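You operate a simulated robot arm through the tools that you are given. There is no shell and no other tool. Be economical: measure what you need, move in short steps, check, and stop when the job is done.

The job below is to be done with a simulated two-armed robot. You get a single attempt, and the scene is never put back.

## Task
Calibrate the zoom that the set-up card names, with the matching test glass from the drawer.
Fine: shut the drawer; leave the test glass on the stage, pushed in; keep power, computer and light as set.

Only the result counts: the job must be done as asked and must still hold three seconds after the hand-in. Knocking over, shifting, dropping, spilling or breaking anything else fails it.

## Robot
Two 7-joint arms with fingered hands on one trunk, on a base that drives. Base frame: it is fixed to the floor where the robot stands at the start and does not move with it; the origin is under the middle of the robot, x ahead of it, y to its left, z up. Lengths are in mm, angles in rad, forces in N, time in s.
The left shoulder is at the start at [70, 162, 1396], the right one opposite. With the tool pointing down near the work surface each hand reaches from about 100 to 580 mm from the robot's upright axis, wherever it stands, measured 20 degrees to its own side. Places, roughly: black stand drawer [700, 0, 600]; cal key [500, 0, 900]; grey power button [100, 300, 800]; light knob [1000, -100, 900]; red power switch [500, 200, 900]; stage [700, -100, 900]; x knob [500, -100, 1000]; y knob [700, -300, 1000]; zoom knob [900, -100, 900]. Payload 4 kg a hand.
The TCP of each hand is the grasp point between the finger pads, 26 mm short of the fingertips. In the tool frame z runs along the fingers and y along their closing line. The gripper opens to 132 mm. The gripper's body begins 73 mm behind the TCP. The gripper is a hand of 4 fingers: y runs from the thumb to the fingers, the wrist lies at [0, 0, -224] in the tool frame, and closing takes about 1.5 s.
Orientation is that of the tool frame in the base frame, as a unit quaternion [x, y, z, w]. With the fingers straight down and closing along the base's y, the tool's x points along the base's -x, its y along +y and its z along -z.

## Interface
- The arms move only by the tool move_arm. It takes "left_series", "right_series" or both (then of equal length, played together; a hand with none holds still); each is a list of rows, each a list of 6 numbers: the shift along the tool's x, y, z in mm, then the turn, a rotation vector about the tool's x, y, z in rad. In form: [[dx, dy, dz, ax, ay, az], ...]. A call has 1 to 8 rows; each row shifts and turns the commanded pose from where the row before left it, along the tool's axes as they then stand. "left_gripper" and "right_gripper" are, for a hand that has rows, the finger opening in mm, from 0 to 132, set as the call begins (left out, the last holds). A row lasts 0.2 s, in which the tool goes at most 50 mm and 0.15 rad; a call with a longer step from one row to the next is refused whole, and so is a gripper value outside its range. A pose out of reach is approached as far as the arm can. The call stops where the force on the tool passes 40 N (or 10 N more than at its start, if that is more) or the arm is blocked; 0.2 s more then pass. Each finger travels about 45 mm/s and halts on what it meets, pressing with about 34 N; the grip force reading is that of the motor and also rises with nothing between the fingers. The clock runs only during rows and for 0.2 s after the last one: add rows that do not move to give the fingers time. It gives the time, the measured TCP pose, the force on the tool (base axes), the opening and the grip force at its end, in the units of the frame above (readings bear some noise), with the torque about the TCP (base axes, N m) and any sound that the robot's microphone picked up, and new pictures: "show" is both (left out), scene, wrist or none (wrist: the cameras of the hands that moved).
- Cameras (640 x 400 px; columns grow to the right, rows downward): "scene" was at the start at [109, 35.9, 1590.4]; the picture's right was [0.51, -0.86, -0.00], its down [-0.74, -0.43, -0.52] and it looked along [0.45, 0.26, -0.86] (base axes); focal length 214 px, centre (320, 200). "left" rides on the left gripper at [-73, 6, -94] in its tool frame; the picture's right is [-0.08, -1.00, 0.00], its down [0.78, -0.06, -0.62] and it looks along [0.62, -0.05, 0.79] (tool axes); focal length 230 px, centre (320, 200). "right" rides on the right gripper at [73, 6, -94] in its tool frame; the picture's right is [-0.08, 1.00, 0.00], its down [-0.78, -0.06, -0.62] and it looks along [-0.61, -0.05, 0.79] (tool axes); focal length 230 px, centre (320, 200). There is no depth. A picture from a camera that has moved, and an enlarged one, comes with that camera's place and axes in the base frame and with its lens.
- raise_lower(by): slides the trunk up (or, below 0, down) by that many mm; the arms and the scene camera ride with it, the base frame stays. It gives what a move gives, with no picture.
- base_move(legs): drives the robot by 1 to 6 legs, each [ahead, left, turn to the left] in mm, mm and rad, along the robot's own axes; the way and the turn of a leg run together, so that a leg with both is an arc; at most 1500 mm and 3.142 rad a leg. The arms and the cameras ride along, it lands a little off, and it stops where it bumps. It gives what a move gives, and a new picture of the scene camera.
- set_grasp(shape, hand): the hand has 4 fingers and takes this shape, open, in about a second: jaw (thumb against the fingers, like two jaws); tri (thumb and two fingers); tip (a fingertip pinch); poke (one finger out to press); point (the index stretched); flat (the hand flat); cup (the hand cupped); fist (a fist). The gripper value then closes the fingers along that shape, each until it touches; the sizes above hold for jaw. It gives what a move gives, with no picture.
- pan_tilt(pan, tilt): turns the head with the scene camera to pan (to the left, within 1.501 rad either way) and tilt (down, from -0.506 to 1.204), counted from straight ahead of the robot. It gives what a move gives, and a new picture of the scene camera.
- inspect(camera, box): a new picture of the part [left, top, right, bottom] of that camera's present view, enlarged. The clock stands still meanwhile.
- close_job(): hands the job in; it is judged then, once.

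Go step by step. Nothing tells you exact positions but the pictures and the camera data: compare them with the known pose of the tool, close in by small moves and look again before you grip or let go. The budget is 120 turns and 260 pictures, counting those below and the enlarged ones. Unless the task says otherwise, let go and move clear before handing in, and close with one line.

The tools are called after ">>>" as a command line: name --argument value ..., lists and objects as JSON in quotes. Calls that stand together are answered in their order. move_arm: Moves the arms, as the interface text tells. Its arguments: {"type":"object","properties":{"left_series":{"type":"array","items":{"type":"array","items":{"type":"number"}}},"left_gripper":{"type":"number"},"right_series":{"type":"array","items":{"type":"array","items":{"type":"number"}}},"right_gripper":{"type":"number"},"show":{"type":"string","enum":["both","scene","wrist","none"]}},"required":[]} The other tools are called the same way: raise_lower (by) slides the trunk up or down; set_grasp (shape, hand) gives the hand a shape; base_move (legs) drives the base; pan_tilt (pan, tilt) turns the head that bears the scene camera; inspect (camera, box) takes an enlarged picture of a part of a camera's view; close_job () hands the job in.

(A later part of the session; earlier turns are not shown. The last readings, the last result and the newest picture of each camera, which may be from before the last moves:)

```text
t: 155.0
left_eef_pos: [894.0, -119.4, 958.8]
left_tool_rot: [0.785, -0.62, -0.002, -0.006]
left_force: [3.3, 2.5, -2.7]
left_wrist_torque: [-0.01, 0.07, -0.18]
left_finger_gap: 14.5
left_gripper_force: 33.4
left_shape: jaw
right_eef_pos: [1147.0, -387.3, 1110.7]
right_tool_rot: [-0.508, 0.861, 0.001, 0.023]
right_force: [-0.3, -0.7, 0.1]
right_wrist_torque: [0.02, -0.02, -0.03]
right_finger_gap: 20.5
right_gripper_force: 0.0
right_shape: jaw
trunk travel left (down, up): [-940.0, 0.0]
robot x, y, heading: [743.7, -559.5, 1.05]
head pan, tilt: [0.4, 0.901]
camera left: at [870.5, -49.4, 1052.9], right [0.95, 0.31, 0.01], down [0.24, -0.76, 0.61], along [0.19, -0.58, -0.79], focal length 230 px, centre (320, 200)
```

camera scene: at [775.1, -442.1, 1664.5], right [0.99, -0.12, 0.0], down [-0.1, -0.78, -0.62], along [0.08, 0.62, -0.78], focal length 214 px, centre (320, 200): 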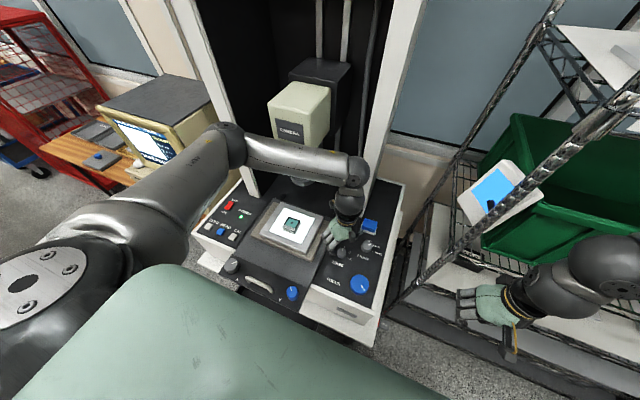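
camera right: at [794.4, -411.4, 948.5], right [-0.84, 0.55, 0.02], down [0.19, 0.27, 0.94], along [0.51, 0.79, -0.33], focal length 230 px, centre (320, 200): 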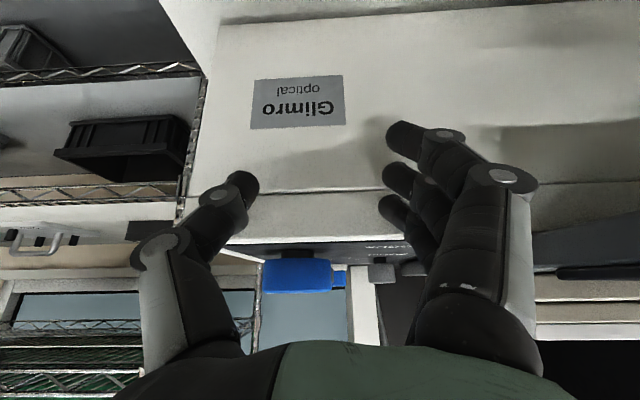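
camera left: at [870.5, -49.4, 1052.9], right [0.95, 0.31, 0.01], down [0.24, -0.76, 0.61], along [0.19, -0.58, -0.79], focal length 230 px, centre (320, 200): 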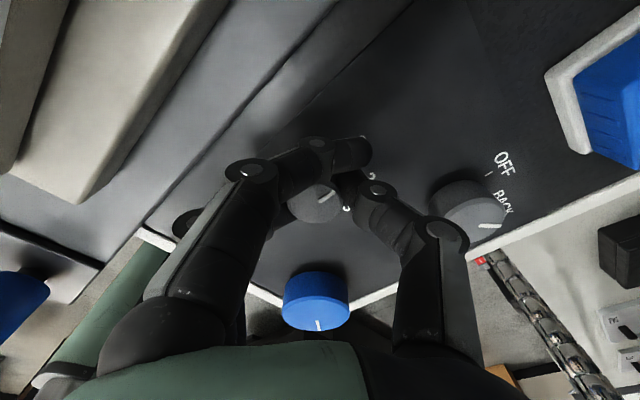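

>>> move_arm --left_series '[[0, 0, 0, 0, 0, 0.13], [0, 0, 0, 0, 0, 0.13], [0, 0, 0, 0, 0, 0.13], [0, 0, 0, 0, 0, 0.13], [0, 0, 0, 0, 0, 0.13], [0, 0, 0, 0, 0, 0.13]]' --show "both"

>>> inspect --camera "scene" --box '[100, 100, 200, 180]'

```text
t: 156.4
left_eef_pos: [897.7, -119.1, 958.7]
left_tool_rot: [-0.489, 0.872, 0.003, 0.005]
left_force: [21.5, 0.6, 2.6]
left_wrist_torque: [0.02, -0.36, 0.11]
left_finger_gap: 14.6
left_gripper_force: 34.3
left_shape: jaw
right_eef_pos: [1149.6, -388.8, 1110.2]
right_tool_rot: [-0.508, 0.861, 0.002, 0.023]
right_force: [0.4, 0.7, 0.6]
right_wrist_torque: [-0.04, 0.0, -0.03]
right_finger_gap: 20.5
right_gripper_force: 0.0
right_shape: jaw
trunk travel left (down, up): [-940.0, 0.0]
robot x, y, heading: [741.4, -559.0, 1.048]
head pan, tilt: [0.4, 0.901]
camera scene: at [780.1, -442.5, 1664.4], right [0.99, -0.12, 0.0], down [-0.1, -0.78, -0.62], along [0.07, 0.62, -0.78], focal length 214 px, centre (320, 200)
camera left: at [930.2, -55.8, 1053.2], right [0.89, -0.45, 0.0], down [-0.36, -0.71, 0.61], along [-0.27, -0.54, -0.79], focal length 230 px, centre (320, 200)
```

scene: 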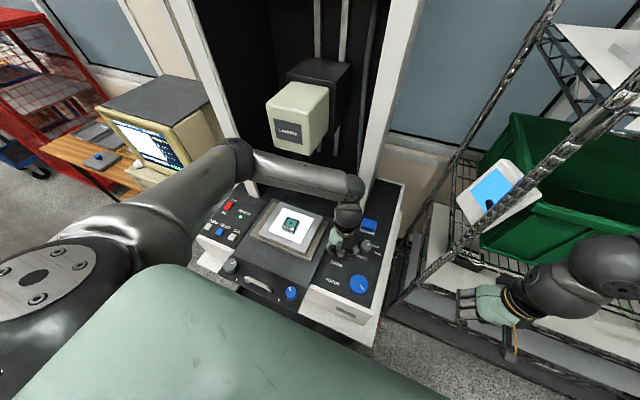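
left: 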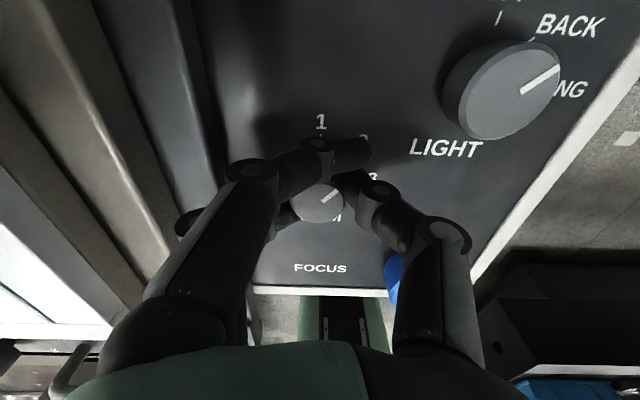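

```text
5.00 times, centred on (150, 140) of scene
camera zoom: at [780.1, -442.5, 1664.4], right [0.99, -0.12, 0.0], down [-0.1, -0.78, -0.62], along [0.07, 0.62, -0.78], focal length 1072 px, centre (1170, 500)
```

zoom: 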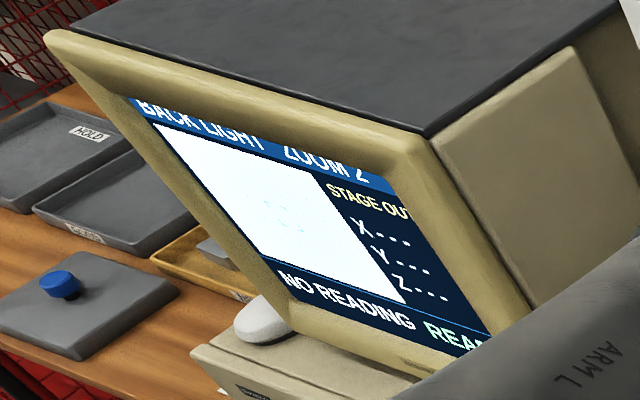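

Zoom went to 2; continuing the same turn to 3.

>>> move_arm --left_series '[[-1.6, -2.6, 0, 0, 0, 0.13], [0, 0, 0, 0, 0, 0.13], [0, 0, 0, 0, 0, 0.13], [0, 0, 0, 0, 0, 0.13], [0, 0, 0, 0, 0, 0.13], [0, 0, 0, 0, 0, 0.13]]' --show "both"

>>> inspect --camera "scene" --box '[100, 100, 200, 180]'

```text
t: 157.8
left_eef_pos: [899.9, -123.3, 959.3]
left_tool_rot: [-0.119, 0.993, 0.004, 0.004]
left_force: [20.8, -18.0, 1.3]
left_wrist_torque: [-0.43, -0.44, 0.19]
left_finger_gap: 15.2
left_gripper_force: 34.4
left_shape: jaw
right_eef_pos: [1150.2, -392.2, 1109.8]
right_tool_rot: [-0.508, 0.861, 0.003, 0.023]
right_force: [-0.1, -0.2, -0.7]
right_wrist_torque: [-0.02, -0.01, -0.02]
right_finger_gap: 20.4
right_gripper_force: 0.1
right_shape: jaw
trunk travel left (down, up): [-940.0, 0.0]
robot x, y, heading: [741.6, -565.0, 1.05]
head pan, tilt: [0.4, 0.901]
camera scene: at [780.2, -446.9, 1664.6], right [0.99, -0.12, 0.0], down [-0.1, -0.78, -0.62], along [0.07, 0.62, -0.78], focal length 214 px, centre (320, 200)
camera left: at [969.5, -101.9, 1053.0], right [0.31, -0.95, -0.01], down [-0.75, -0.25, 0.61], along [-0.58, -0.19, -0.79], focal length 230 px, centre (320, 200)
```

scene: 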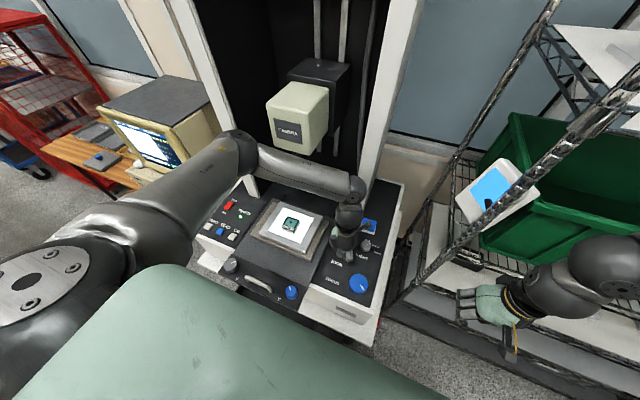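
left: 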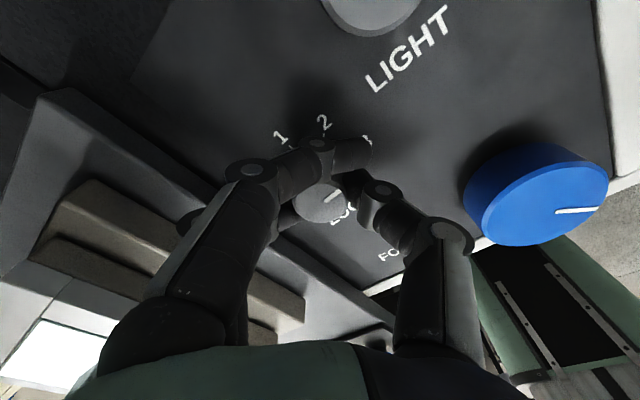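

```text
5.00 times, centred on (150, 140) of scene
camera zoom: at [780.2, -446.9, 1664.6], right [0.99, -0.12, 0.0], down [-0.1, -0.78, -0.62], along [0.07, 0.62, -0.78], focal length 1072 px, centre (1170, 500)
```

zoom: 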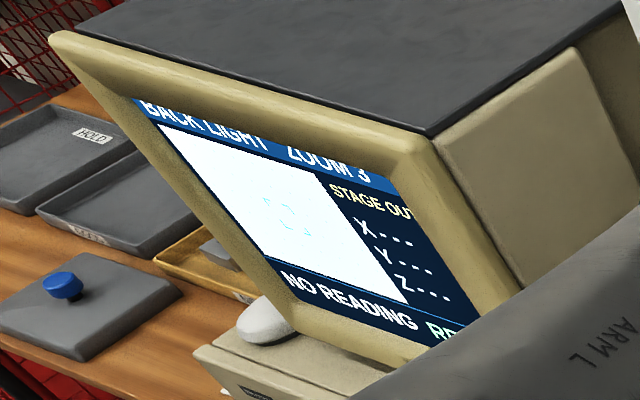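

Zoom reads 3. Releasing the knob and lifting straight up.

>>> move_arm --left_series '[[0, 0, 0, 0, 0, 0], [0, 0, 0, 0, 0, 0], [0, 0, 0, 0, 0, 0], [0, 0, 0, 0, 0, 0], [0, 0, -20, 0, 0, 0], [0, 0, -45, 0, 0, 0], [0, 0, -45, 0, 0, 0], [0, 0, -45, 0, 0, 0]]' --left_gripper 45 --show "none"

>>> inspect --camera "scene" --box '[100, 100, 400, 300]'

```text
t: 159.6
left_eef_pos: [893.4, -123.3, 1113.1]
left_tool_rot: [-0.123, 0.992, 0.005, 0.004]
left_force: [0.1, 0.3, -0.4]
left_wrist_torque: [0.0, 0.02, 0.0]
left_finger_gap: 44.9
left_gripper_force: 0.1
left_shape: jaw
right_eef_pos: [1147.0, -389.8, 1111.0]
right_tool_rot: [-0.509, 0.861, 0.003, 0.024]
right_force: [0.2, -1.0, -0.1]
right_wrist_torque: [0.0, -0.03, -0.01]
right_finger_gap: 20.7
right_gripper_force: 0.1
right_shape: jaw
trunk travel left (down, up): [-940.0, 0.0]
robot x, y, heading: [740.5, -562.4, 1.046]
head pan, tilt: [0.4, 0.901]
```

```text
2.00 times, centred on (250, 200) of scene
camera zoom: at [774.8, -443.0, 1664.4], right [0.99, -0.12, 0.0], down [-0.1, -0.78, -0.62], along [0.08, 0.62, -0.78], focal length 429 px, centre (460, 200)
```

zoom: 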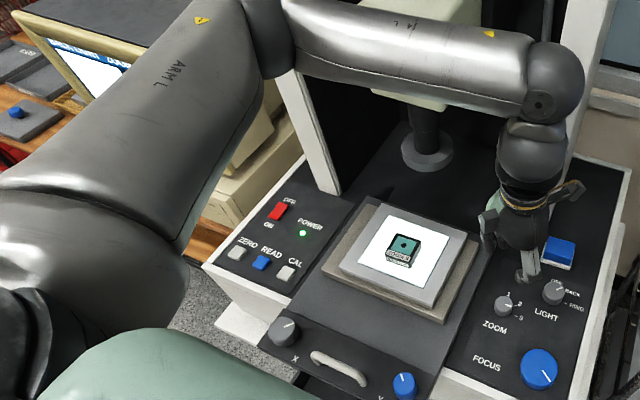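

Now back away from the machine, and turn the left hand back in line to close the drawer.

>>> base_move --legs '[[-400, 0, 0], [0, 130, 0]]'

>>> move_arm --left_series '[[0, 0, 0, 0, 0, -0.138], [0, 0, 0, 0, 0, -0.138], [0, 0, 0, 0, 0, -0.138], [0, 0, 0, 0, 0, -0.138], [0, 0, 0, 0, 0, -0.138], [0, 0, 0, 0, 0, -0.138], [0, 30, 0, 0, 0, 0], [0, 25, 0, 0, 0, 0]]' --left_gripper 0 --show "none"

>>> move_arm --left_series '[[-5, 0, 20, 0, -0.15, 0], [-2, 0, 20.5, 0, -0.15, 0], [1, 0, 20.6, 0, -0.15, 0], [4.2, 0, 20.2, 0, -0.15, 0], [7.2, 0, 19.3, 0, -0.15, 0], [10, 0, 18, 0, -0.15, 0], [12.6, 0, 16.3, 0, -0.15, 0], [14.8, 0, 14.3, 0, -0.15, 0]]' --show "none"

```text
t: 162.9
left_eef_pos: [587.9, -399.9, 1114.8]
left_tool_rot: [-0.123, 0.992, 0.006, 0.003]
left_force: [-0.3, -0.3, 0.0]
left_wrist_torque: [0.05, -0.01, 0.0]
left_finger_gap: 45.2
left_gripper_force: 0.0
left_shape: jaw
right_eef_pos: [840.7, -665.2, 1111.1]
right_tool_rot: [-0.51, 0.86, 0.003, 0.023]
right_force: [0.8, -1.0, 0.6]
right_wrist_torque: [0.01, 0.01, -0.01]
right_finger_gap: 20.9
right_gripper_force: 0.1
right_shape: jaw
trunk travel left (down, up): [-940.0, 0.0]
robot x, y, heading: [431.4, -840.3, 1.054]
head pan, tilt: [0.4, 0.901]
camera scene: at [470.4, -721.9, 1664.6], right [0.99, -0.12, 0.0], down [-0.09, -0.78, -0.62], along [0.07, 0.62, -0.78], focal length 214 px, centre (320, 200)
```

scene: 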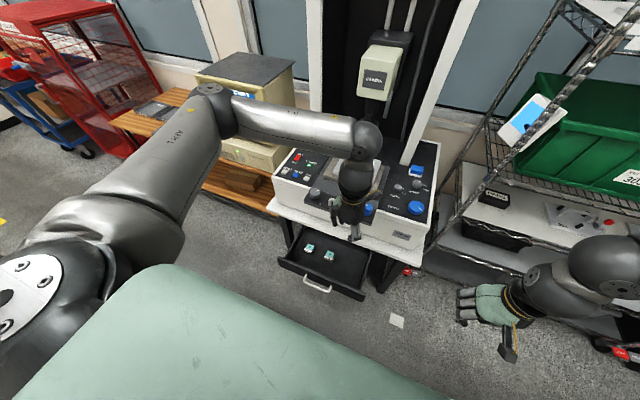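

```text
t: 164.8
left_eef_pos: [536.2, -371.6, 1112.7]
left_tool_rot: [-0.512, 0.859, 0.002, 0.006]
left_force: [0.0, 0.4, 0.2]
left_wrist_torque: [0.01, -0.03, -0.03]
left_finger_gap: 0.0
left_gripper_force: 34.0
left_shape: jaw
right_eef_pos: [836.7, -662.9, 1111.9]
right_tool_rot: [-0.51, 0.86, 0.002, 0.025]
right_force: [-1.0, 0.9, -0.3]
right_wrist_torque: [-0.01, 0.01, 0.0]
right_finger_gap: 20.5
right_gripper_force: 0.1
right_shape: jaw
trunk travel left (down, up): [-940.0, 0.0]
robot x, y, heading: [429.2, -835.9, 1.05]
head pan, tilt: [0.4, 0.901]
```

```text
t: 166.6
left_eef_pos: [554.9, -334.2, 954.9]
left_tool_rot: [-0.421, 0.705, 0.291, 0.491]
left_force: [-0.5, -0.2, 0.5]
left_wrist_torque: [-0.01, 0.0, 0.0]
left_finger_gap: 0.2
left_gripper_force: 33.9
left_shape: jaw
right_eef_pos: [836.2, -662.3, 1112.0]
right_tool_rot: [-0.51, 0.86, 0.001, 0.024]
right_force: [0.1, 0.6, 0.2]
right_wrist_torque: [0.0, -0.04, -0.02]
right_finger_gap: 20.7
right_gripper_force: 0.0
right_shape: jaw
trunk travel left (down, up): [-940.0, 0.0]
robot x, y, heading: [433.3, -839.4, 1.05]
head pan, tilt: [0.4, 0.901]
```

>>> base_move --legs '[[-170, 0, 0], [0, -86, 0]]'

>>> raise_lower --by -319

>>> pan_tilt --pan 0.2 --tilt 0.8

>>> inspect --camera "left" --box '[0, 0, 640, 400]'

```text
t: 168.7
left_eef_pos: [541.9, -519.6, 953.5]
left_tool_rot: [-0.423, 0.705, 0.29, 0.489]
left_force: [-0.8, -0.1, 0.0]
left_wrist_torque: [-0.03, 0.01, -0.03]
left_finger_gap: 0.0
left_gripper_force: 33.7
left_shape: jaw
right_eef_pos: [824.1, -847.4, 1111.6]
right_tool_rot: [-0.511, 0.859, 0.0, 0.025]
right_force: [0.2, 0.8, 0.3]
right_wrist_torque: [-0.02, -0.05, -0.01]
right_finger_gap: 20.5
right_gripper_force: 0.0
right_shape: jaw
trunk travel left (down, up): [-940.0, 0.0]
robot x, y, heading: [422.9, -1027.9, 1.05]
head pan, tilt: [0.4, 0.901]
camera scene: at [449.4, -901.4, 1664.2], right [0.99, -0.12, 0.0], down [-0.09, -0.78, -0.62], along [0.08, 0.61, -0.79], focal length 214 px, centre (320, 200)
```

scene: 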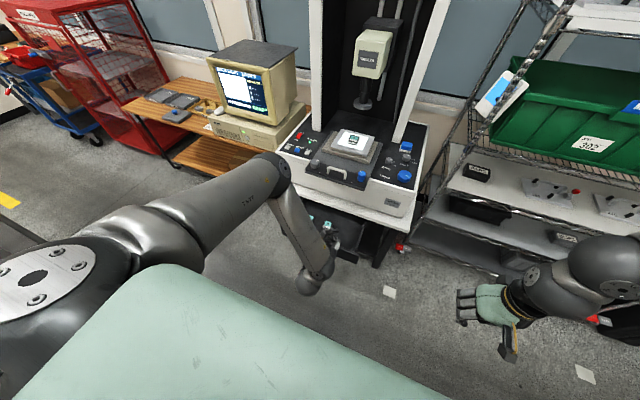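

```text
t: 171.8
left_eef_pos: [544.1, -522.3, 636.0]
left_tool_rot: [-0.422, 0.705, 0.293, 0.489]
left_force: [0.0, 1.4, -0.5]
left_wrist_torque: [-0.02, 0.01, 0.0]
left_finger_gap: 0.2
left_gripper_force: 34.3
left_shape: jaw
right_eef_pos: [827.1, -850.8, 792.9]
right_tool_rot: [-0.512, 0.859, 0.003, 0.025]
right_force: [0.4, 0.1, 0.4]
right_wrist_torque: [0.01, 0.0, 0.01]
right_finger_gap: 20.6
right_gripper_force: 0.2
right_shape: jaw
trunk travel left (down, up): [-621.0, 319.0]
robot x, y, heading: [422.5, -1022.6, 1.054]
head pan, tilt: [0.4, 0.901]
```

```text
t: 172.6
left_eef_pos: [544.9, -521.9, 636.4]
left_tool_rot: [-0.423, 0.705, 0.293, 0.488]
left_force: [-0.6, 0.4, -0.5]
left_wrist_torque: [-0.01, 0.01, -0.02]
left_finger_gap: 0.0
left_gripper_force: 33.8
left_shape: jaw
right_eef_pos: [827.0, -850.8, 792.6]
right_tool_rot: [-0.511, 0.859, 0.003, 0.025]
right_force: [-0.4, 0.0, -0.2]
right_wrist_torque: [0.02, 0.02, -0.03]
right_finger_gap: 20.7
right_gripper_force: 0.1
right_shape: jaw
trunk travel left (down, up): [-621.0, 319.0]
robot x, y, heading: [423.2, -1027.1, 1.058]
head pan, tilt: [0.201, 0.799]
camera scene: at [472.6, -905.2, 1353.4], right [0.95, -0.31, 0.0], down [-0.22, -0.68, -0.7], along [0.22, 0.66, -0.72], focal length 214 px, centre (320, 200)
```

scene: 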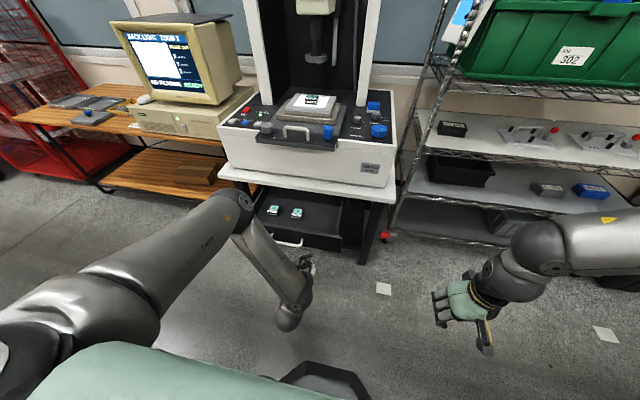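

```text
1.00 times, centred on (320, 200) of left (not enlarged: the box is as wide or as high as the picture)
camera zoom: at [511.3, -574.0, 736.7], right [0.89, -0.45, 0.07], down [-0.35, -0.78, -0.52], along [0.29, 0.44, -0.85], focal length 230 px, centre (320, 200)
```

zoom: 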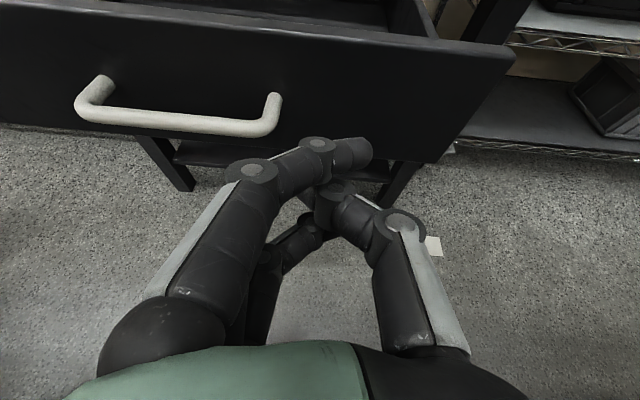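

The hand is aimed at the drawer front right of the handle. I'll push by driving forward.

>>> base_move --legs '[[110, 0, 0]]'

>>> inspect --camera "left" --box '[0, 0, 640, 400]'

```text
t: 173.8
left_eef_pos: [598.6, -425.0, 636.2]
left_tool_rot: [-0.423, 0.706, 0.293, 0.487]
left_force: [0.4, 0.3, 0.2]
left_wrist_torque: [0.0, -0.04, 0.01]
left_finger_gap: 0.3
left_gripper_force: 34.5
left_shape: jaw
right_eef_pos: [882.1, -754.0, 791.8]
right_tool_rot: [-0.512, 0.859, 0.003, 0.024]
right_force: [0.6, 1.0, 0.3]
right_wrist_torque: [-0.03, -0.01, 0.01]
right_finger_gap: 20.4
right_gripper_force: 0.1
right_shape: jaw
trunk travel left (down, up): [-621.0, 319.0]
robot x, y, heading: [476.2, -934.0, 1.057]
head pan, tilt: [0.201, 0.799]
camera scene: at [527.2, -808.5, 1353.4], right [0.95, -0.31, 0.0], down [-0.22, -0.68, -0.7], along [0.22, 0.66, -0.72], focal length 214 px, centre (320, 200)
```

scene: 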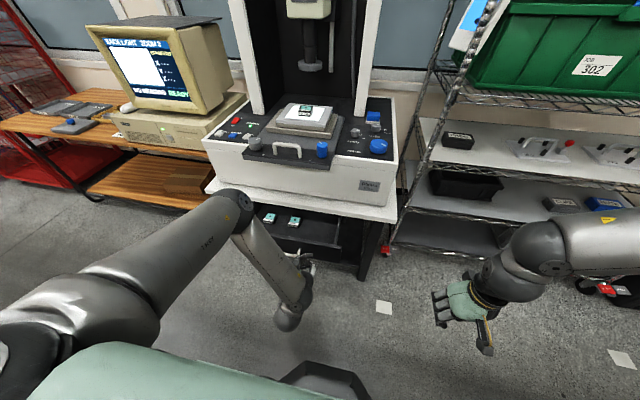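

```text
1.00 times, centred on (320, 200) of left (not enlarged: the box is as wide or as high as the picture)
camera zoom: at [565.2, -477.5, 736.6], right [0.89, -0.45, 0.07], down [-0.35, -0.78, -0.52], along [0.29, 0.44, -0.85], focal length 230 px, centre (320, 200)
```

zoom: 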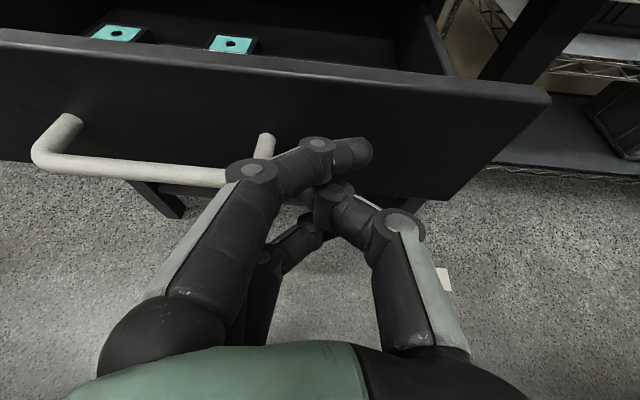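

>>> base_move --legs '[[0, -25, 0], [60, 0, 0]]'

>>> inspect --camera "left" --box '[0, 0, 640, 400]'

```text
t: 175.2
left_eef_pos: [649.7, -386.4, 634.3]
left_tool_rot: [-0.423, 0.705, 0.293, 0.488]
left_force: [-0.2, 0.4, 0.2]
left_wrist_torque: [-0.01, -0.01, -0.02]
left_finger_gap: 0.1
left_gripper_force: 34.2
left_shape: jaw
right_eef_pos: [932.4, -713.7, 791.6]
right_tool_rot: [-0.512, 0.859, 0.001, 0.024]
right_force: [0.8, -0.6, 0.7]
right_wrist_torque: [-0.01, -0.03, -0.02]
right_finger_gap: 20.2
right_gripper_force: 0.0
right_shape: jaw
trunk travel left (down, up): [-621.0, 319.0]
robot x, y, heading: [528.7, -891.2, 1.057]
head pan, tilt: [0.201, 0.799]
camera scene: at [578.6, -768.4, 1353.3], right [0.95, -0.31, 0.0], down [-0.22, -0.68, -0.7], along [0.21, 0.66, -0.72], focal length 214 px, centre (320, 200)
```

scene: 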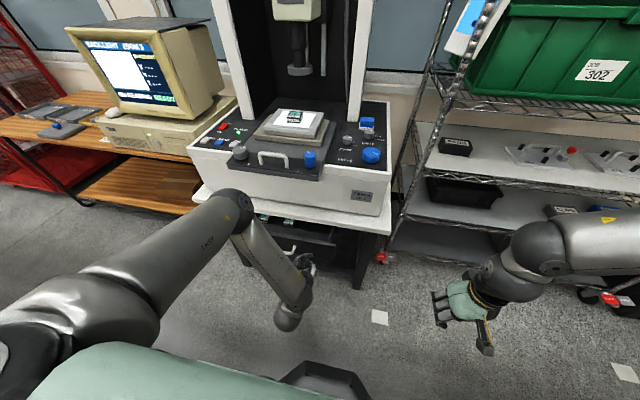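

```text
1.00 times, centred on (320, 200) of left (not enlarged: the box is as wide or as high as the picture)
camera zoom: at [616.0, -437.6, 736.5], right [0.89, -0.45, 0.07], down [-0.35, -0.78, -0.52], along [0.29, 0.44, -0.85], focal length 230 px, centre (320, 200)
```

zoom: 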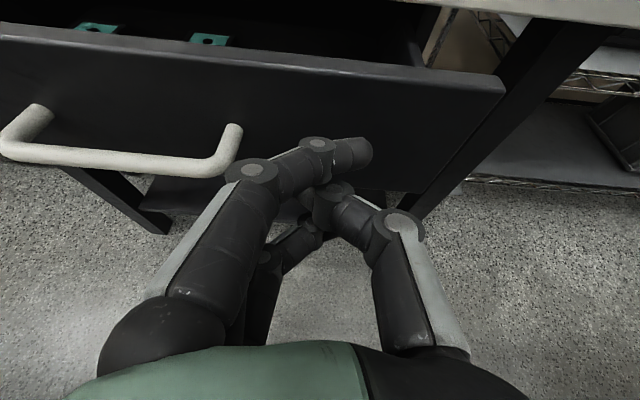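

>>> base_move --legs '[[115, 0, 0]]'

>>> inspect --camera "left" --box '[0, 0, 640, 400]'

```text
t: 176.4
left_eef_pos: [704.2, -285.3, 633.7]
left_tool_rot: [-0.423, 0.705, 0.293, 0.487]
left_force: [-0.6, 0.0, 0.2]
left_wrist_torque: [-0.03, -0.03, 0.02]
left_finger_gap: 0.0
left_gripper_force: 33.6
left_shape: jaw
right_eef_pos: [988.4, -612.1, 791.9]
right_tool_rot: [-0.514, 0.858, 0.002, 0.024]
right_force: [-0.4, 0.1, 1.1]
right_wrist_torque: [0.0, 0.0, -0.04]
right_finger_gap: 20.5
right_gripper_force: 0.0
right_shape: jaw
trunk travel left (down, up): [-621.0, 319.0]
robot x, y, heading: [583.8, -794.4, 1.06]
head pan, tilt: [0.201, 0.799]
camera scene: at [634.3, -668.3, 1353.4], right [0.95, -0.31, 0.0], down [-0.22, -0.68, -0.7], along [0.21, 0.66, -0.72], focal length 214 px, centre (320, 200)
```

scene: 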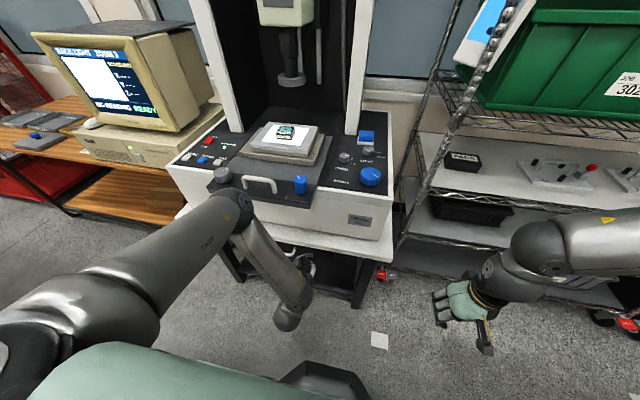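

```text
1.00 times, centred on (320, 200) of left (not enlarged: the box is as wide or as high as the picture)
camera zoom: at [671.0, -337.5, 736.4], right [0.89, -0.44, 0.07], down [-0.35, -0.78, -0.52], along [0.28, 0.44, -0.85], focal length 230 px, centre (320, 200)
```

zoom: 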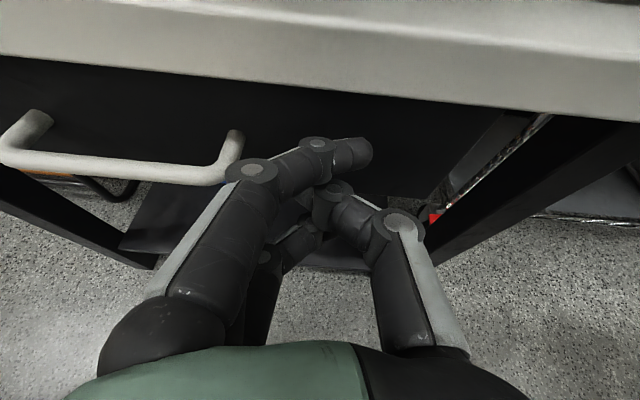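

>>> base_move --legs '[[40, 0, 0]]'

>>> inspect --camera "left" --box '[0, 0, 640, 400]'

```text
t: 177.3
left_eef_pos: [715.8, -265.3, 630.8]
left_tool_rot: [-0.425, 0.71, 0.289, 0.481]
left_force: [-3.0, -10.0, -0.7]
left_wrist_torque: [-0.08, -0.01, 0.12]
left_finger_gap: 0.0
left_gripper_force: 34.1
left_shape: jaw
right_eef_pos: [1003.0, -583.4, 791.8]
right_tool_rot: [-0.514, 0.858, 0.003, 0.024]
right_force: [-0.4, 0.0, 0.6]
right_wrist_torque: [-0.01, -0.04, -0.03]
right_finger_gap: 20.7
right_gripper_force: 0.0
right_shape: jaw
trunk travel left (down, up): [-621.0, 319.0]
robot x, y, heading: [596.9, -764.2, 1.063]
head pan, tilt: [0.201, 0.799]
stopped in leg 1: the force on the tool passed its limit at 57 N (the readings are from after the stop); the commanded pose is now the measured one
camera scene: at [649.9, -640.4, 1353.4], right [0.95, -0.31, 0.0], down [-0.22, -0.68, -0.7], along [0.21, 0.66, -0.72], focal length 214 px, centre (320, 200)
```

scene: 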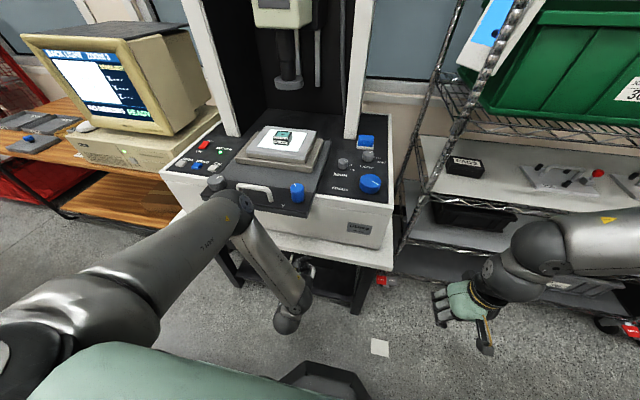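

```text
1.00 times, centred on (320, 200) of left (not enlarged: the box is as wide or as high as the picture)
camera zoom: at [683.9, -314.9, 733.3], right [0.89, -0.45, 0.07], down [-0.36, -0.79, -0.5], along [0.28, 0.42, -0.86], focal length 230 px, centre (320, 200)
```

zoom: 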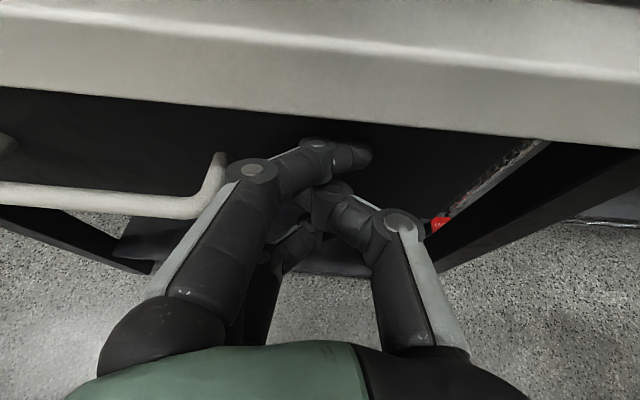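

The drawer seems closed (bar back at its original position). I'll back off, verify, and rise to push the stage in by its handle.

>>> base_move --legs '[[-170, 0, 0], [0, 119, 0]]'

>>> inspect --camera "scene" --box '[160, 130, 400, 290]'

>>> raise_lower --by 319

>>> inspect --camera "left" --box '[0, 0, 640, 400]'

```text
t: 179.6
left_eef_pos: [534.7, -354.7, 632.0]
left_tool_rot: [-0.424, 0.709, 0.29, 0.483]
left_force: [-0.2, 0.2, -0.6]
left_wrist_torque: [0.05, 0.03, -0.02]
left_finger_gap: 0.0
left_gripper_force: 34.0
left_shape: jaw
right_eef_pos: [820.0, -675.4, 793.0]
right_tool_rot: [-0.512, 0.858, 0.002, 0.024]
right_force: [0.4, 0.3, 0.2]
right_wrist_torque: [-0.03, -0.01, -0.01]
right_finger_gap: 20.4
right_gripper_force: 0.1
right_shape: jaw
trunk travel left (down, up): [-621.0, 319.0]
robot x, y, heading: [416.1, -851.5, 1.053]
head pan, tilt: [0.201, 0.799]
camera scene: at [466.1, -730.7, 1353.3], right [0.95, -0.31, 0.0], down [-0.22, -0.68, -0.7], along [0.21, 0.66, -0.72], focal length 214 px, centre (320, 200)
```

scene: 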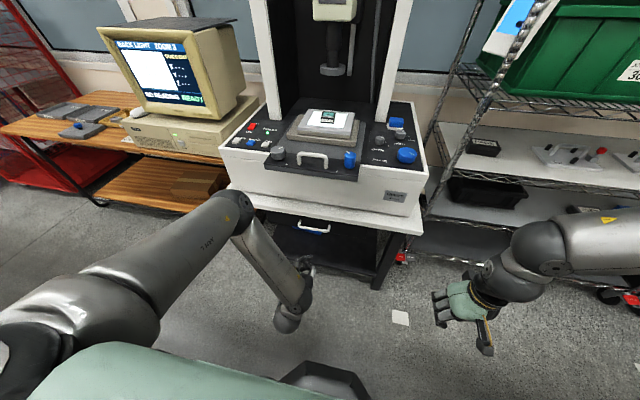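

```text
2.50 times, centred on (280, 210) of scene
camera zoom: at [466.1, -730.7, 1353.3], right [0.95, -0.31, 0.0], down [-0.22, -0.68, -0.7], along [0.21, 0.66, -0.72], focal length 536 px, centre (420, 175)
```

zoom: 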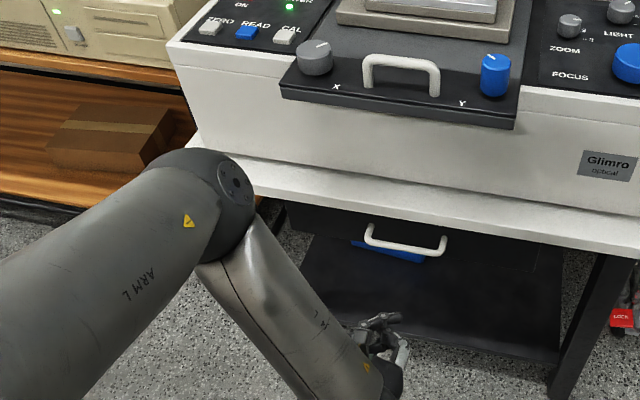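

```text
t: 182.8
left_eef_pos: [534.2, -353.2, 951.0]
left_tool_rot: [-0.423, 0.709, 0.289, 0.484]
left_force: [0.0, 0.1, 0.2]
left_wrist_torque: [-0.02, 0.02, -0.03]
left_finger_gap: 0.0
left_gripper_force: 33.2
left_shape: jaw
right_eef_pos: [819.9, -675.6, 1111.1]
right_tool_rot: [-0.513, 0.858, 0.002, 0.024]
right_force: [-0.2, 0.0, -0.5]
right_wrist_torque: [0.01, 0.03, -0.02]
right_finger_gap: 20.5
right_gripper_force: 0.1
right_shape: jaw
trunk travel left (down, up): [-940.0, 0.0]
robot x, y, heading: [417.2, -853.9, 1.062]
head pan, tilt: [0.201, 0.799]
```

```text
1.00 times, centred on (320, 200) of left (not enlarged: the box is as wide or as high as the picture)
camera zoom: at [501.6, -404.5, 1053.1], right [0.89, -0.45, 0.07], down [-0.36, -0.79, -0.51], along [0.28, 0.42, -0.86], focal length 230 px, centre (320, 200)
```

zoom: 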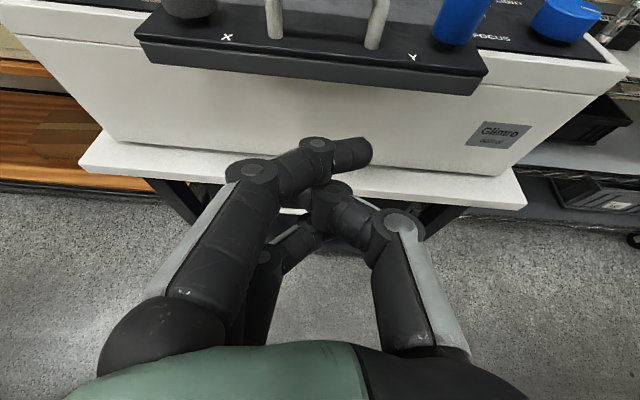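

>>> move_arm --left_series '[[-25, 3, -10, 0, 0, 0], [-25, 2, -10, 0, 0, 0]]' --show "none"

>>> base_move --legs '[[80, 0, 0]]'

>>> inspect --camera "left" --box '[0, 0, 640, 400]'

```text
t: 183.4
left_eef_pos: [526.7, -351.3, 1004.9]
left_tool_rot: [-0.424, 0.71, 0.288, 0.483]
left_force: [-0.4, 0.2, 0.4]
left_wrist_torque: [-0.02, 0.02, 0.0]
left_finger_gap: 0.1
left_gripper_force: 34.6
left_shape: jaw
right_eef_pos: [819.0, -675.1, 1111.5]
right_tool_rot: [-0.512, 0.858, 0.002, 0.024]
right_force: [-0.3, -0.1, 0.1]
right_wrist_torque: [-0.02, -0.02, 0.02]
right_finger_gap: 20.2
right_gripper_force: 0.0
right_shape: jaw
trunk travel left (down, up): [-940.0, 0.0]
robot x, y, heading: [418.3, -855.1, 1.057]
head pan, tilt: [0.201, 0.799]
```

```text
t: 184.4
left_eef_pos: [563.8, -289.5, 1007.1]
left_tool_rot: [-0.423, 0.708, 0.29, 0.485]
left_force: [-1.0, 0.2, -1.1]
left_wrist_torque: [-0.01, -0.03, 0.01]
left_finger_gap: 0.0
left_gripper_force: 34.0
left_shape: jaw
right_eef_pos: [855.1, -613.3, 1113.0]
right_tool_rot: [-0.513, 0.858, 0.004, 0.027]
right_force: [-1.2, -0.6, -0.3]
right_wrist_torque: [0.03, -0.03, -0.01]
right_finger_gap: 20.4
right_gripper_force: 0.1
right_shape: jaw
trunk travel left (down, up): [-940.0, 0.0]
robot x, y, heading: [459.4, -784.9, 1.059]
head pan, tilt: [0.201, 0.799]
camera scene: at [499.7, -671.3, 1673.3], right [0.95, -0.31, 0.0], down [-0.22, -0.68, -0.7], along [0.22, 0.67, -0.71], focal length 214 px, centre (320, 200)
```

scene: 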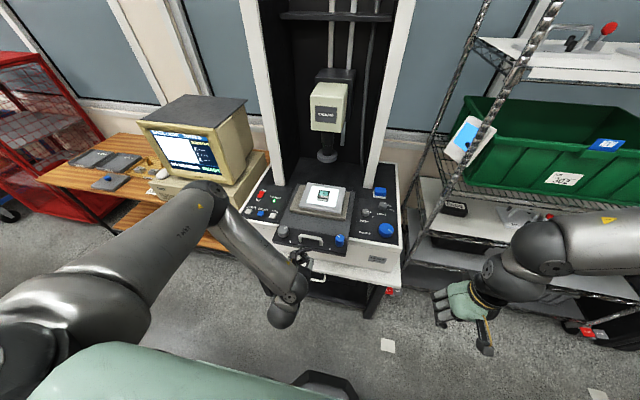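

```text
1.00 times, centred on (320, 200) of left (not enlarged: the box is as wide or as high as the picture)
camera zoom: at [530.7, -340.1, 1109.4], right [0.89, -0.45, 0.07], down [-0.35, -0.78, -0.51], along [0.28, 0.43, -0.86], focal length 230 px, centre (320, 200)
```

zoom: 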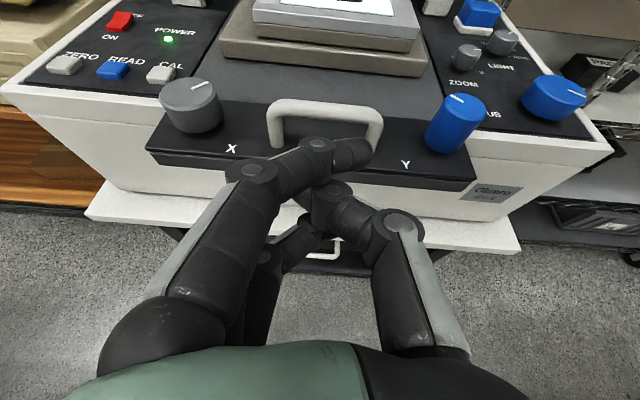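

>>> base_move --legs '[[45, 0, 0]]'

>>> inspect --camera "left" --box '[0, 0, 640, 400]'

```text
t: 185.3
left_eef_pos: [583.9, -249.6, 1007.2]
left_tool_rot: [-0.424, 0.708, 0.291, 0.485]
left_force: [0.1, -0.4, 0.0]
left_wrist_torque: [0.01, -0.02, 0.02]
left_finger_gap: 0.2
left_gripper_force: 34.4
left_shape: jaw
right_eef_pos: [877.7, -575.0, 1112.4]
right_tool_rot: [-0.513, 0.858, 0.003, 0.026]
right_force: [0.3, -0.1, -0.3]
right_wrist_torque: [0.03, -0.03, 0.04]
right_finger_gap: 20.1
right_gripper_force: 0.0
right_shape: jaw
trunk travel left (down, up): [-940.0, 0.0]
robot x, y, heading: [475.5, -747.7, 1.059]
head pan, tilt: [0.201, 0.799]
camera scene: at [521.4, -632.3, 1673.2], right [0.95, -0.31, 0.0], down [-0.22, -0.68, -0.7], along [0.22, 0.67, -0.71], focal length 214 px, centre (320, 200)
```

scene: 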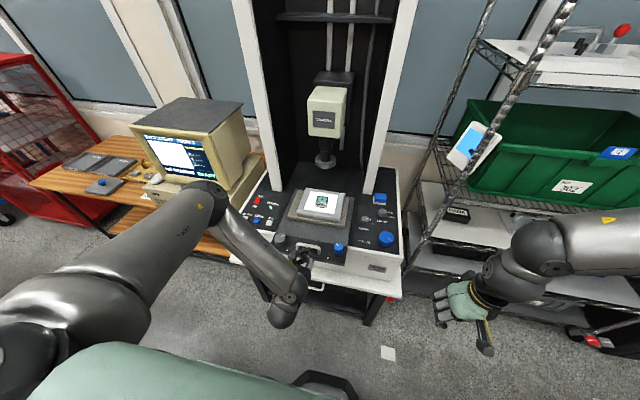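

```text
1.00 times, centred on (320, 200) of left (not enlarged: the box is as wide or as high as the picture)
camera zoom: at [552.1, -301.5, 1109.0], right [0.89, -0.45, 0.07], down [-0.35, -0.79, -0.51], along [0.28, 0.43, -0.86], focal length 230 px, centre (320, 200)
```

zoom: 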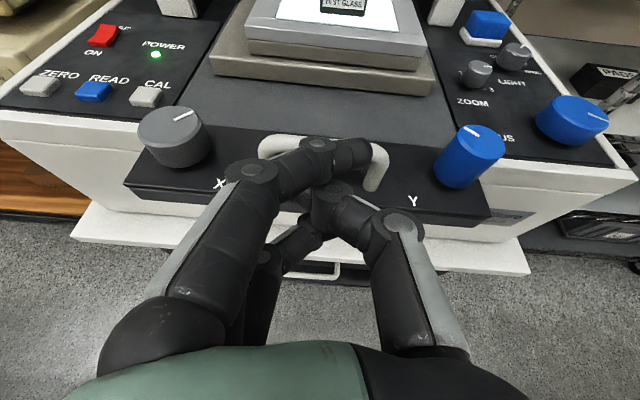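

>>> base_move --legs '[[40, 0, 0]]'

>>> inspect --camera "left" --box '[0, 0, 640, 400]'

```text
t: 186.2
left_eef_pos: [603.4, -215.9, 1006.6]
left_tool_rot: [-0.423, 0.709, 0.29, 0.485]
left_force: [0.0, 0.3, 0.6]
left_wrist_torque: [-0.03, 0.01, 0.05]
left_finger_gap: 0.0
left_gripper_force: 34.5
left_shape: jaw
right_eef_pos: [895.2, -540.1, 1113.7]
right_tool_rot: [-0.514, 0.858, 0.004, 0.026]
right_force: [-0.4, 0.2, -0.2]
right_wrist_torque: [0.08, -0.04, 0.02]
right_finger_gap: 20.5
right_gripper_force: 0.0
right_shape: jaw
trunk travel left (down, up): [-940.0, 0.0]
robot x, y, heading: [495.6, -712.7, 1.062]
head pan, tilt: [0.201, 0.799]
camera scene: at [540.0, -598.9, 1673.2], right [0.95, -0.31, 0.0], down [-0.22, -0.68, -0.7], along [0.22, 0.67, -0.71], focal length 214 px, centre (320, 200)
```

scene: 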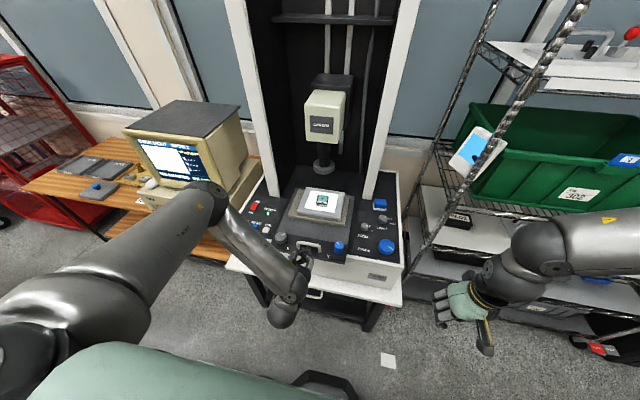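

```text
1.00 times, centred on (320, 200) of left (not enlarged: the box is as wide or as high as the picture)
camera zoom: at [570.9, -267.9, 1109.1], right [0.89, -0.45, 0.07], down [-0.35, -0.78, -0.51], along [0.28, 0.43, -0.86], focal length 230 px, centre (320, 200)
```

zoom: 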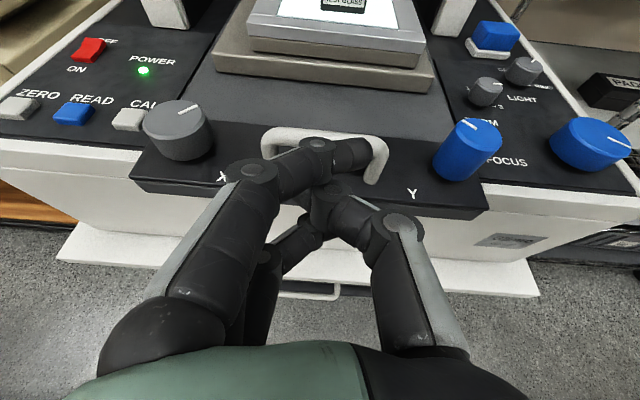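

The stage is sliding in with the hand. Continuing in small steps.

>>> base_move --legs '[[45, 0, 0]]'

>>> base_move --legs '[[40, 0, 0]]'

>>> inspect --camera "scene" --box '[100, 90, 260, 210]'

>>> inspect --camera "left" --box '[0, 0, 640, 400]'

```text
t: 187.1
left_eef_pos: [625.6, -178.0, 1007.1]
left_tool_rot: [-0.423, 0.708, 0.29, 0.485]
left_force: [-0.7, -1.1, 0.5]
left_wrist_torque: [0.02, 0.01, 0.0]
left_finger_gap: 0.2
left_gripper_force: 33.9
left_shape: jaw
right_eef_pos: [918.2, -502.7, 1113.5]
right_tool_rot: [-0.513, 0.858, 0.004, 0.026]
right_force: [-0.6, -0.9, 0.3]
right_wrist_torque: [0.07, -0.05, 0.03]
right_finger_gap: 20.5
right_gripper_force: 0.1
right_shape: jaw
trunk travel left (down, up): [-940.0, 0.0]
robot x, y, heading: [517.9, -673.7, 1.066]
head pan, tilt: [0.201, 0.799]
camera scene: at [561.7, -560.5, 1673.2], right [0.95, -0.31, 0.0], down [-0.22, -0.68, -0.7], along [0.22, 0.67, -0.71], focal length 214 px, centre (320, 200)
```

scene: 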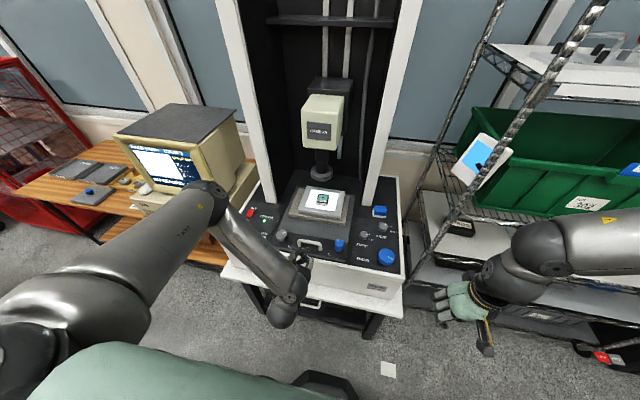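

```text
t: 188.0
left_eef_pos: [644.8, -143.2, 1006.2]
left_tool_rot: [-0.424, 0.709, 0.29, 0.484]
left_force: [-0.4, 0.9, -0.6]
left_wrist_torque: [0.01, 0.05, 0.02]
left_finger_gap: 0.1
left_gripper_force: 34.0
left_shape: jaw
right_eef_pos: [938.0, -466.4, 1112.6]
right_tool_rot: [-0.513, 0.858, 0.003, 0.025]
right_force: [0.5, -0.5, 0.2]
right_wrist_torque: [0.06, -0.01, 0.02]
right_finger_gap: 20.7
right_gripper_force: 0.1
right_shape: jaw
trunk travel left (down, up): [-940.0, 0.0]
robot x, y, heading: [537.7, -643.3, 1.057]
head pan, tilt: [0.201, 0.799]
camera scene: at [582.1, -524.4, 1673.1], right [0.95, -0.31, 0.0], down [-0.22, -0.68, -0.7], along [0.22, 0.67, -0.71], focal length 214 px, centre (320, 200)
```

scene: 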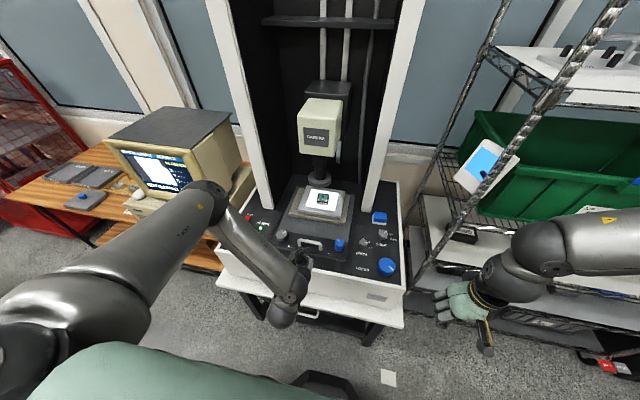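

```text
3.33 times, centred on (180, 150) of scene
camera zoom: at [582.1, -524.4, 1673.1], right [0.95, -0.31, 0.0], down [-0.22, -0.68, -0.7], along [0.22, 0.67, -0.71], focal length 715 px, centre (787, 367)
```

zoom: 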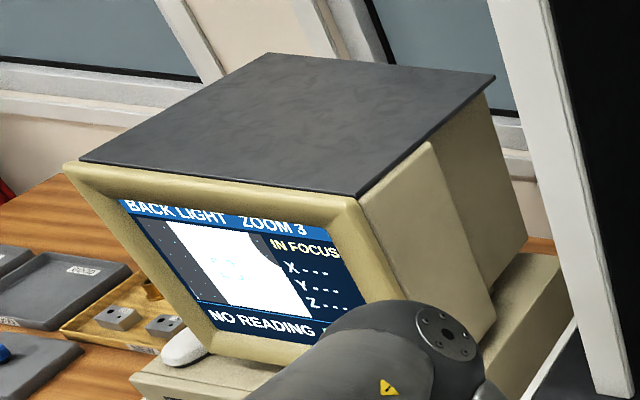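

```text
1.00 times, centred on (320, 200) of left (not enlarged: the box is as wide or as high as the picture)
camera zoom: at [612.8, -193.9, 1108.6], right [0.89, -0.45, 0.07], down [-0.35, -0.79, -0.51], along [0.28, 0.43, -0.86], focal length 230 px, centre (320, 200)
```

zoom: 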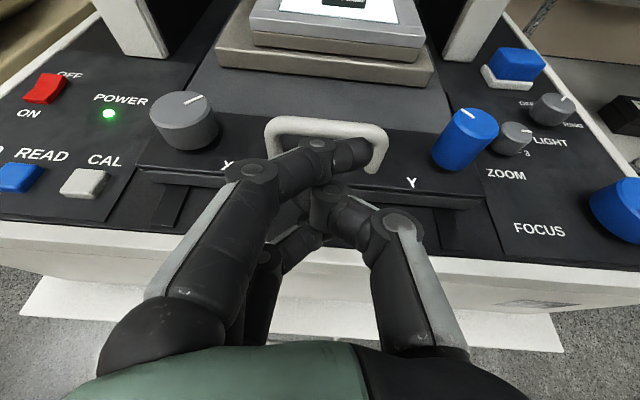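

The screen now shows "IN FOCUS". One more gentle push to seat the stage at its stop.

>>> base_move --legs '[[25, 0, 0]]'

>>> inspect --camera "scene" --box '[100, 100, 220, 200]'

>>> inspect --camera "left" --box '[0, 0, 640, 400]'

```text
t: 188.8
left_eef_pos: [658.1, -121.7, 1005.7]
left_tool_rot: [-0.423, 0.709, 0.289, 0.484]
left_force: [-0.5, 0.3, 0.0]
left_wrist_torque: [0.0, 0.0, 0.0]
left_finger_gap: 0.0
left_gripper_force: 33.9
left_shape: jaw
right_eef_pos: [950.1, -443.7, 1112.7]
right_tool_rot: [-0.514, 0.858, 0.004, 0.024]
right_force: [-0.5, 0.3, -0.2]
right_wrist_torque: [0.04, -0.02, 0.01]
right_finger_gap: 20.7
right_gripper_force: 0.1
right_shape: jaw
trunk travel left (down, up): [-940.0, 0.0]
robot x, y, heading: [547.5, -619.5, 1.054]
head pan, tilt: [0.201, 0.799]
camera scene: at [595.3, -501.5, 1672.9], right [0.95, -0.31, 0.0], down [-0.22, -0.68, -0.7], along [0.22, 0.67, -0.71], focal length 214 px, centre (320, 200)
```

scene: 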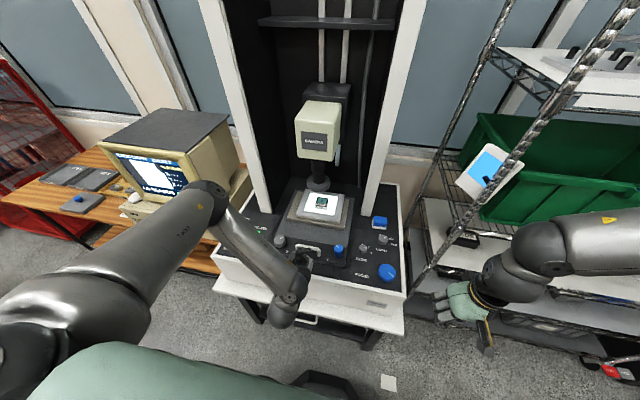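

```text
4.00 times, centred on (160, 150) of scene
camera zoom: at [595.3, -501.5, 1672.9], right [0.95, -0.31, 0.0], down [-0.22, -0.68, -0.7], along [0.22, 0.67, -0.71], focal length 858 px, centre (960, 400)
```

zoom: 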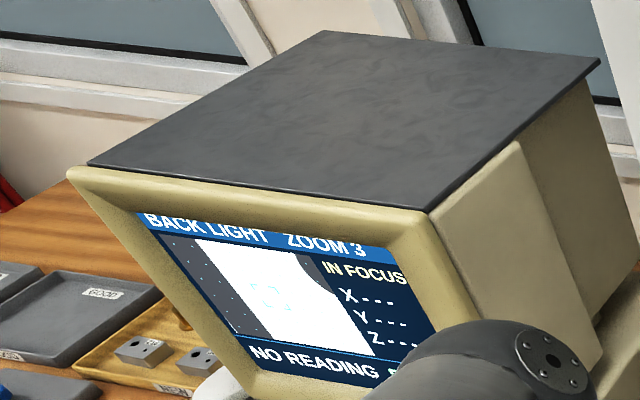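

```text
1.00 times, centred on (320, 200) of left (not enlarged: the box is as wide or as high as the picture)
camera zoom: at [625.6, -171.4, 1108.1], right [0.89, -0.45, 0.07], down [-0.35, -0.79, -0.51], along [0.28, 0.43, -0.86], focal length 230 px, centre (320, 200)
```

zoom: 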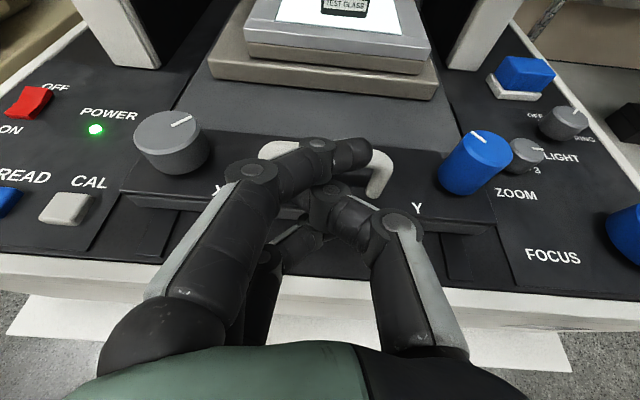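

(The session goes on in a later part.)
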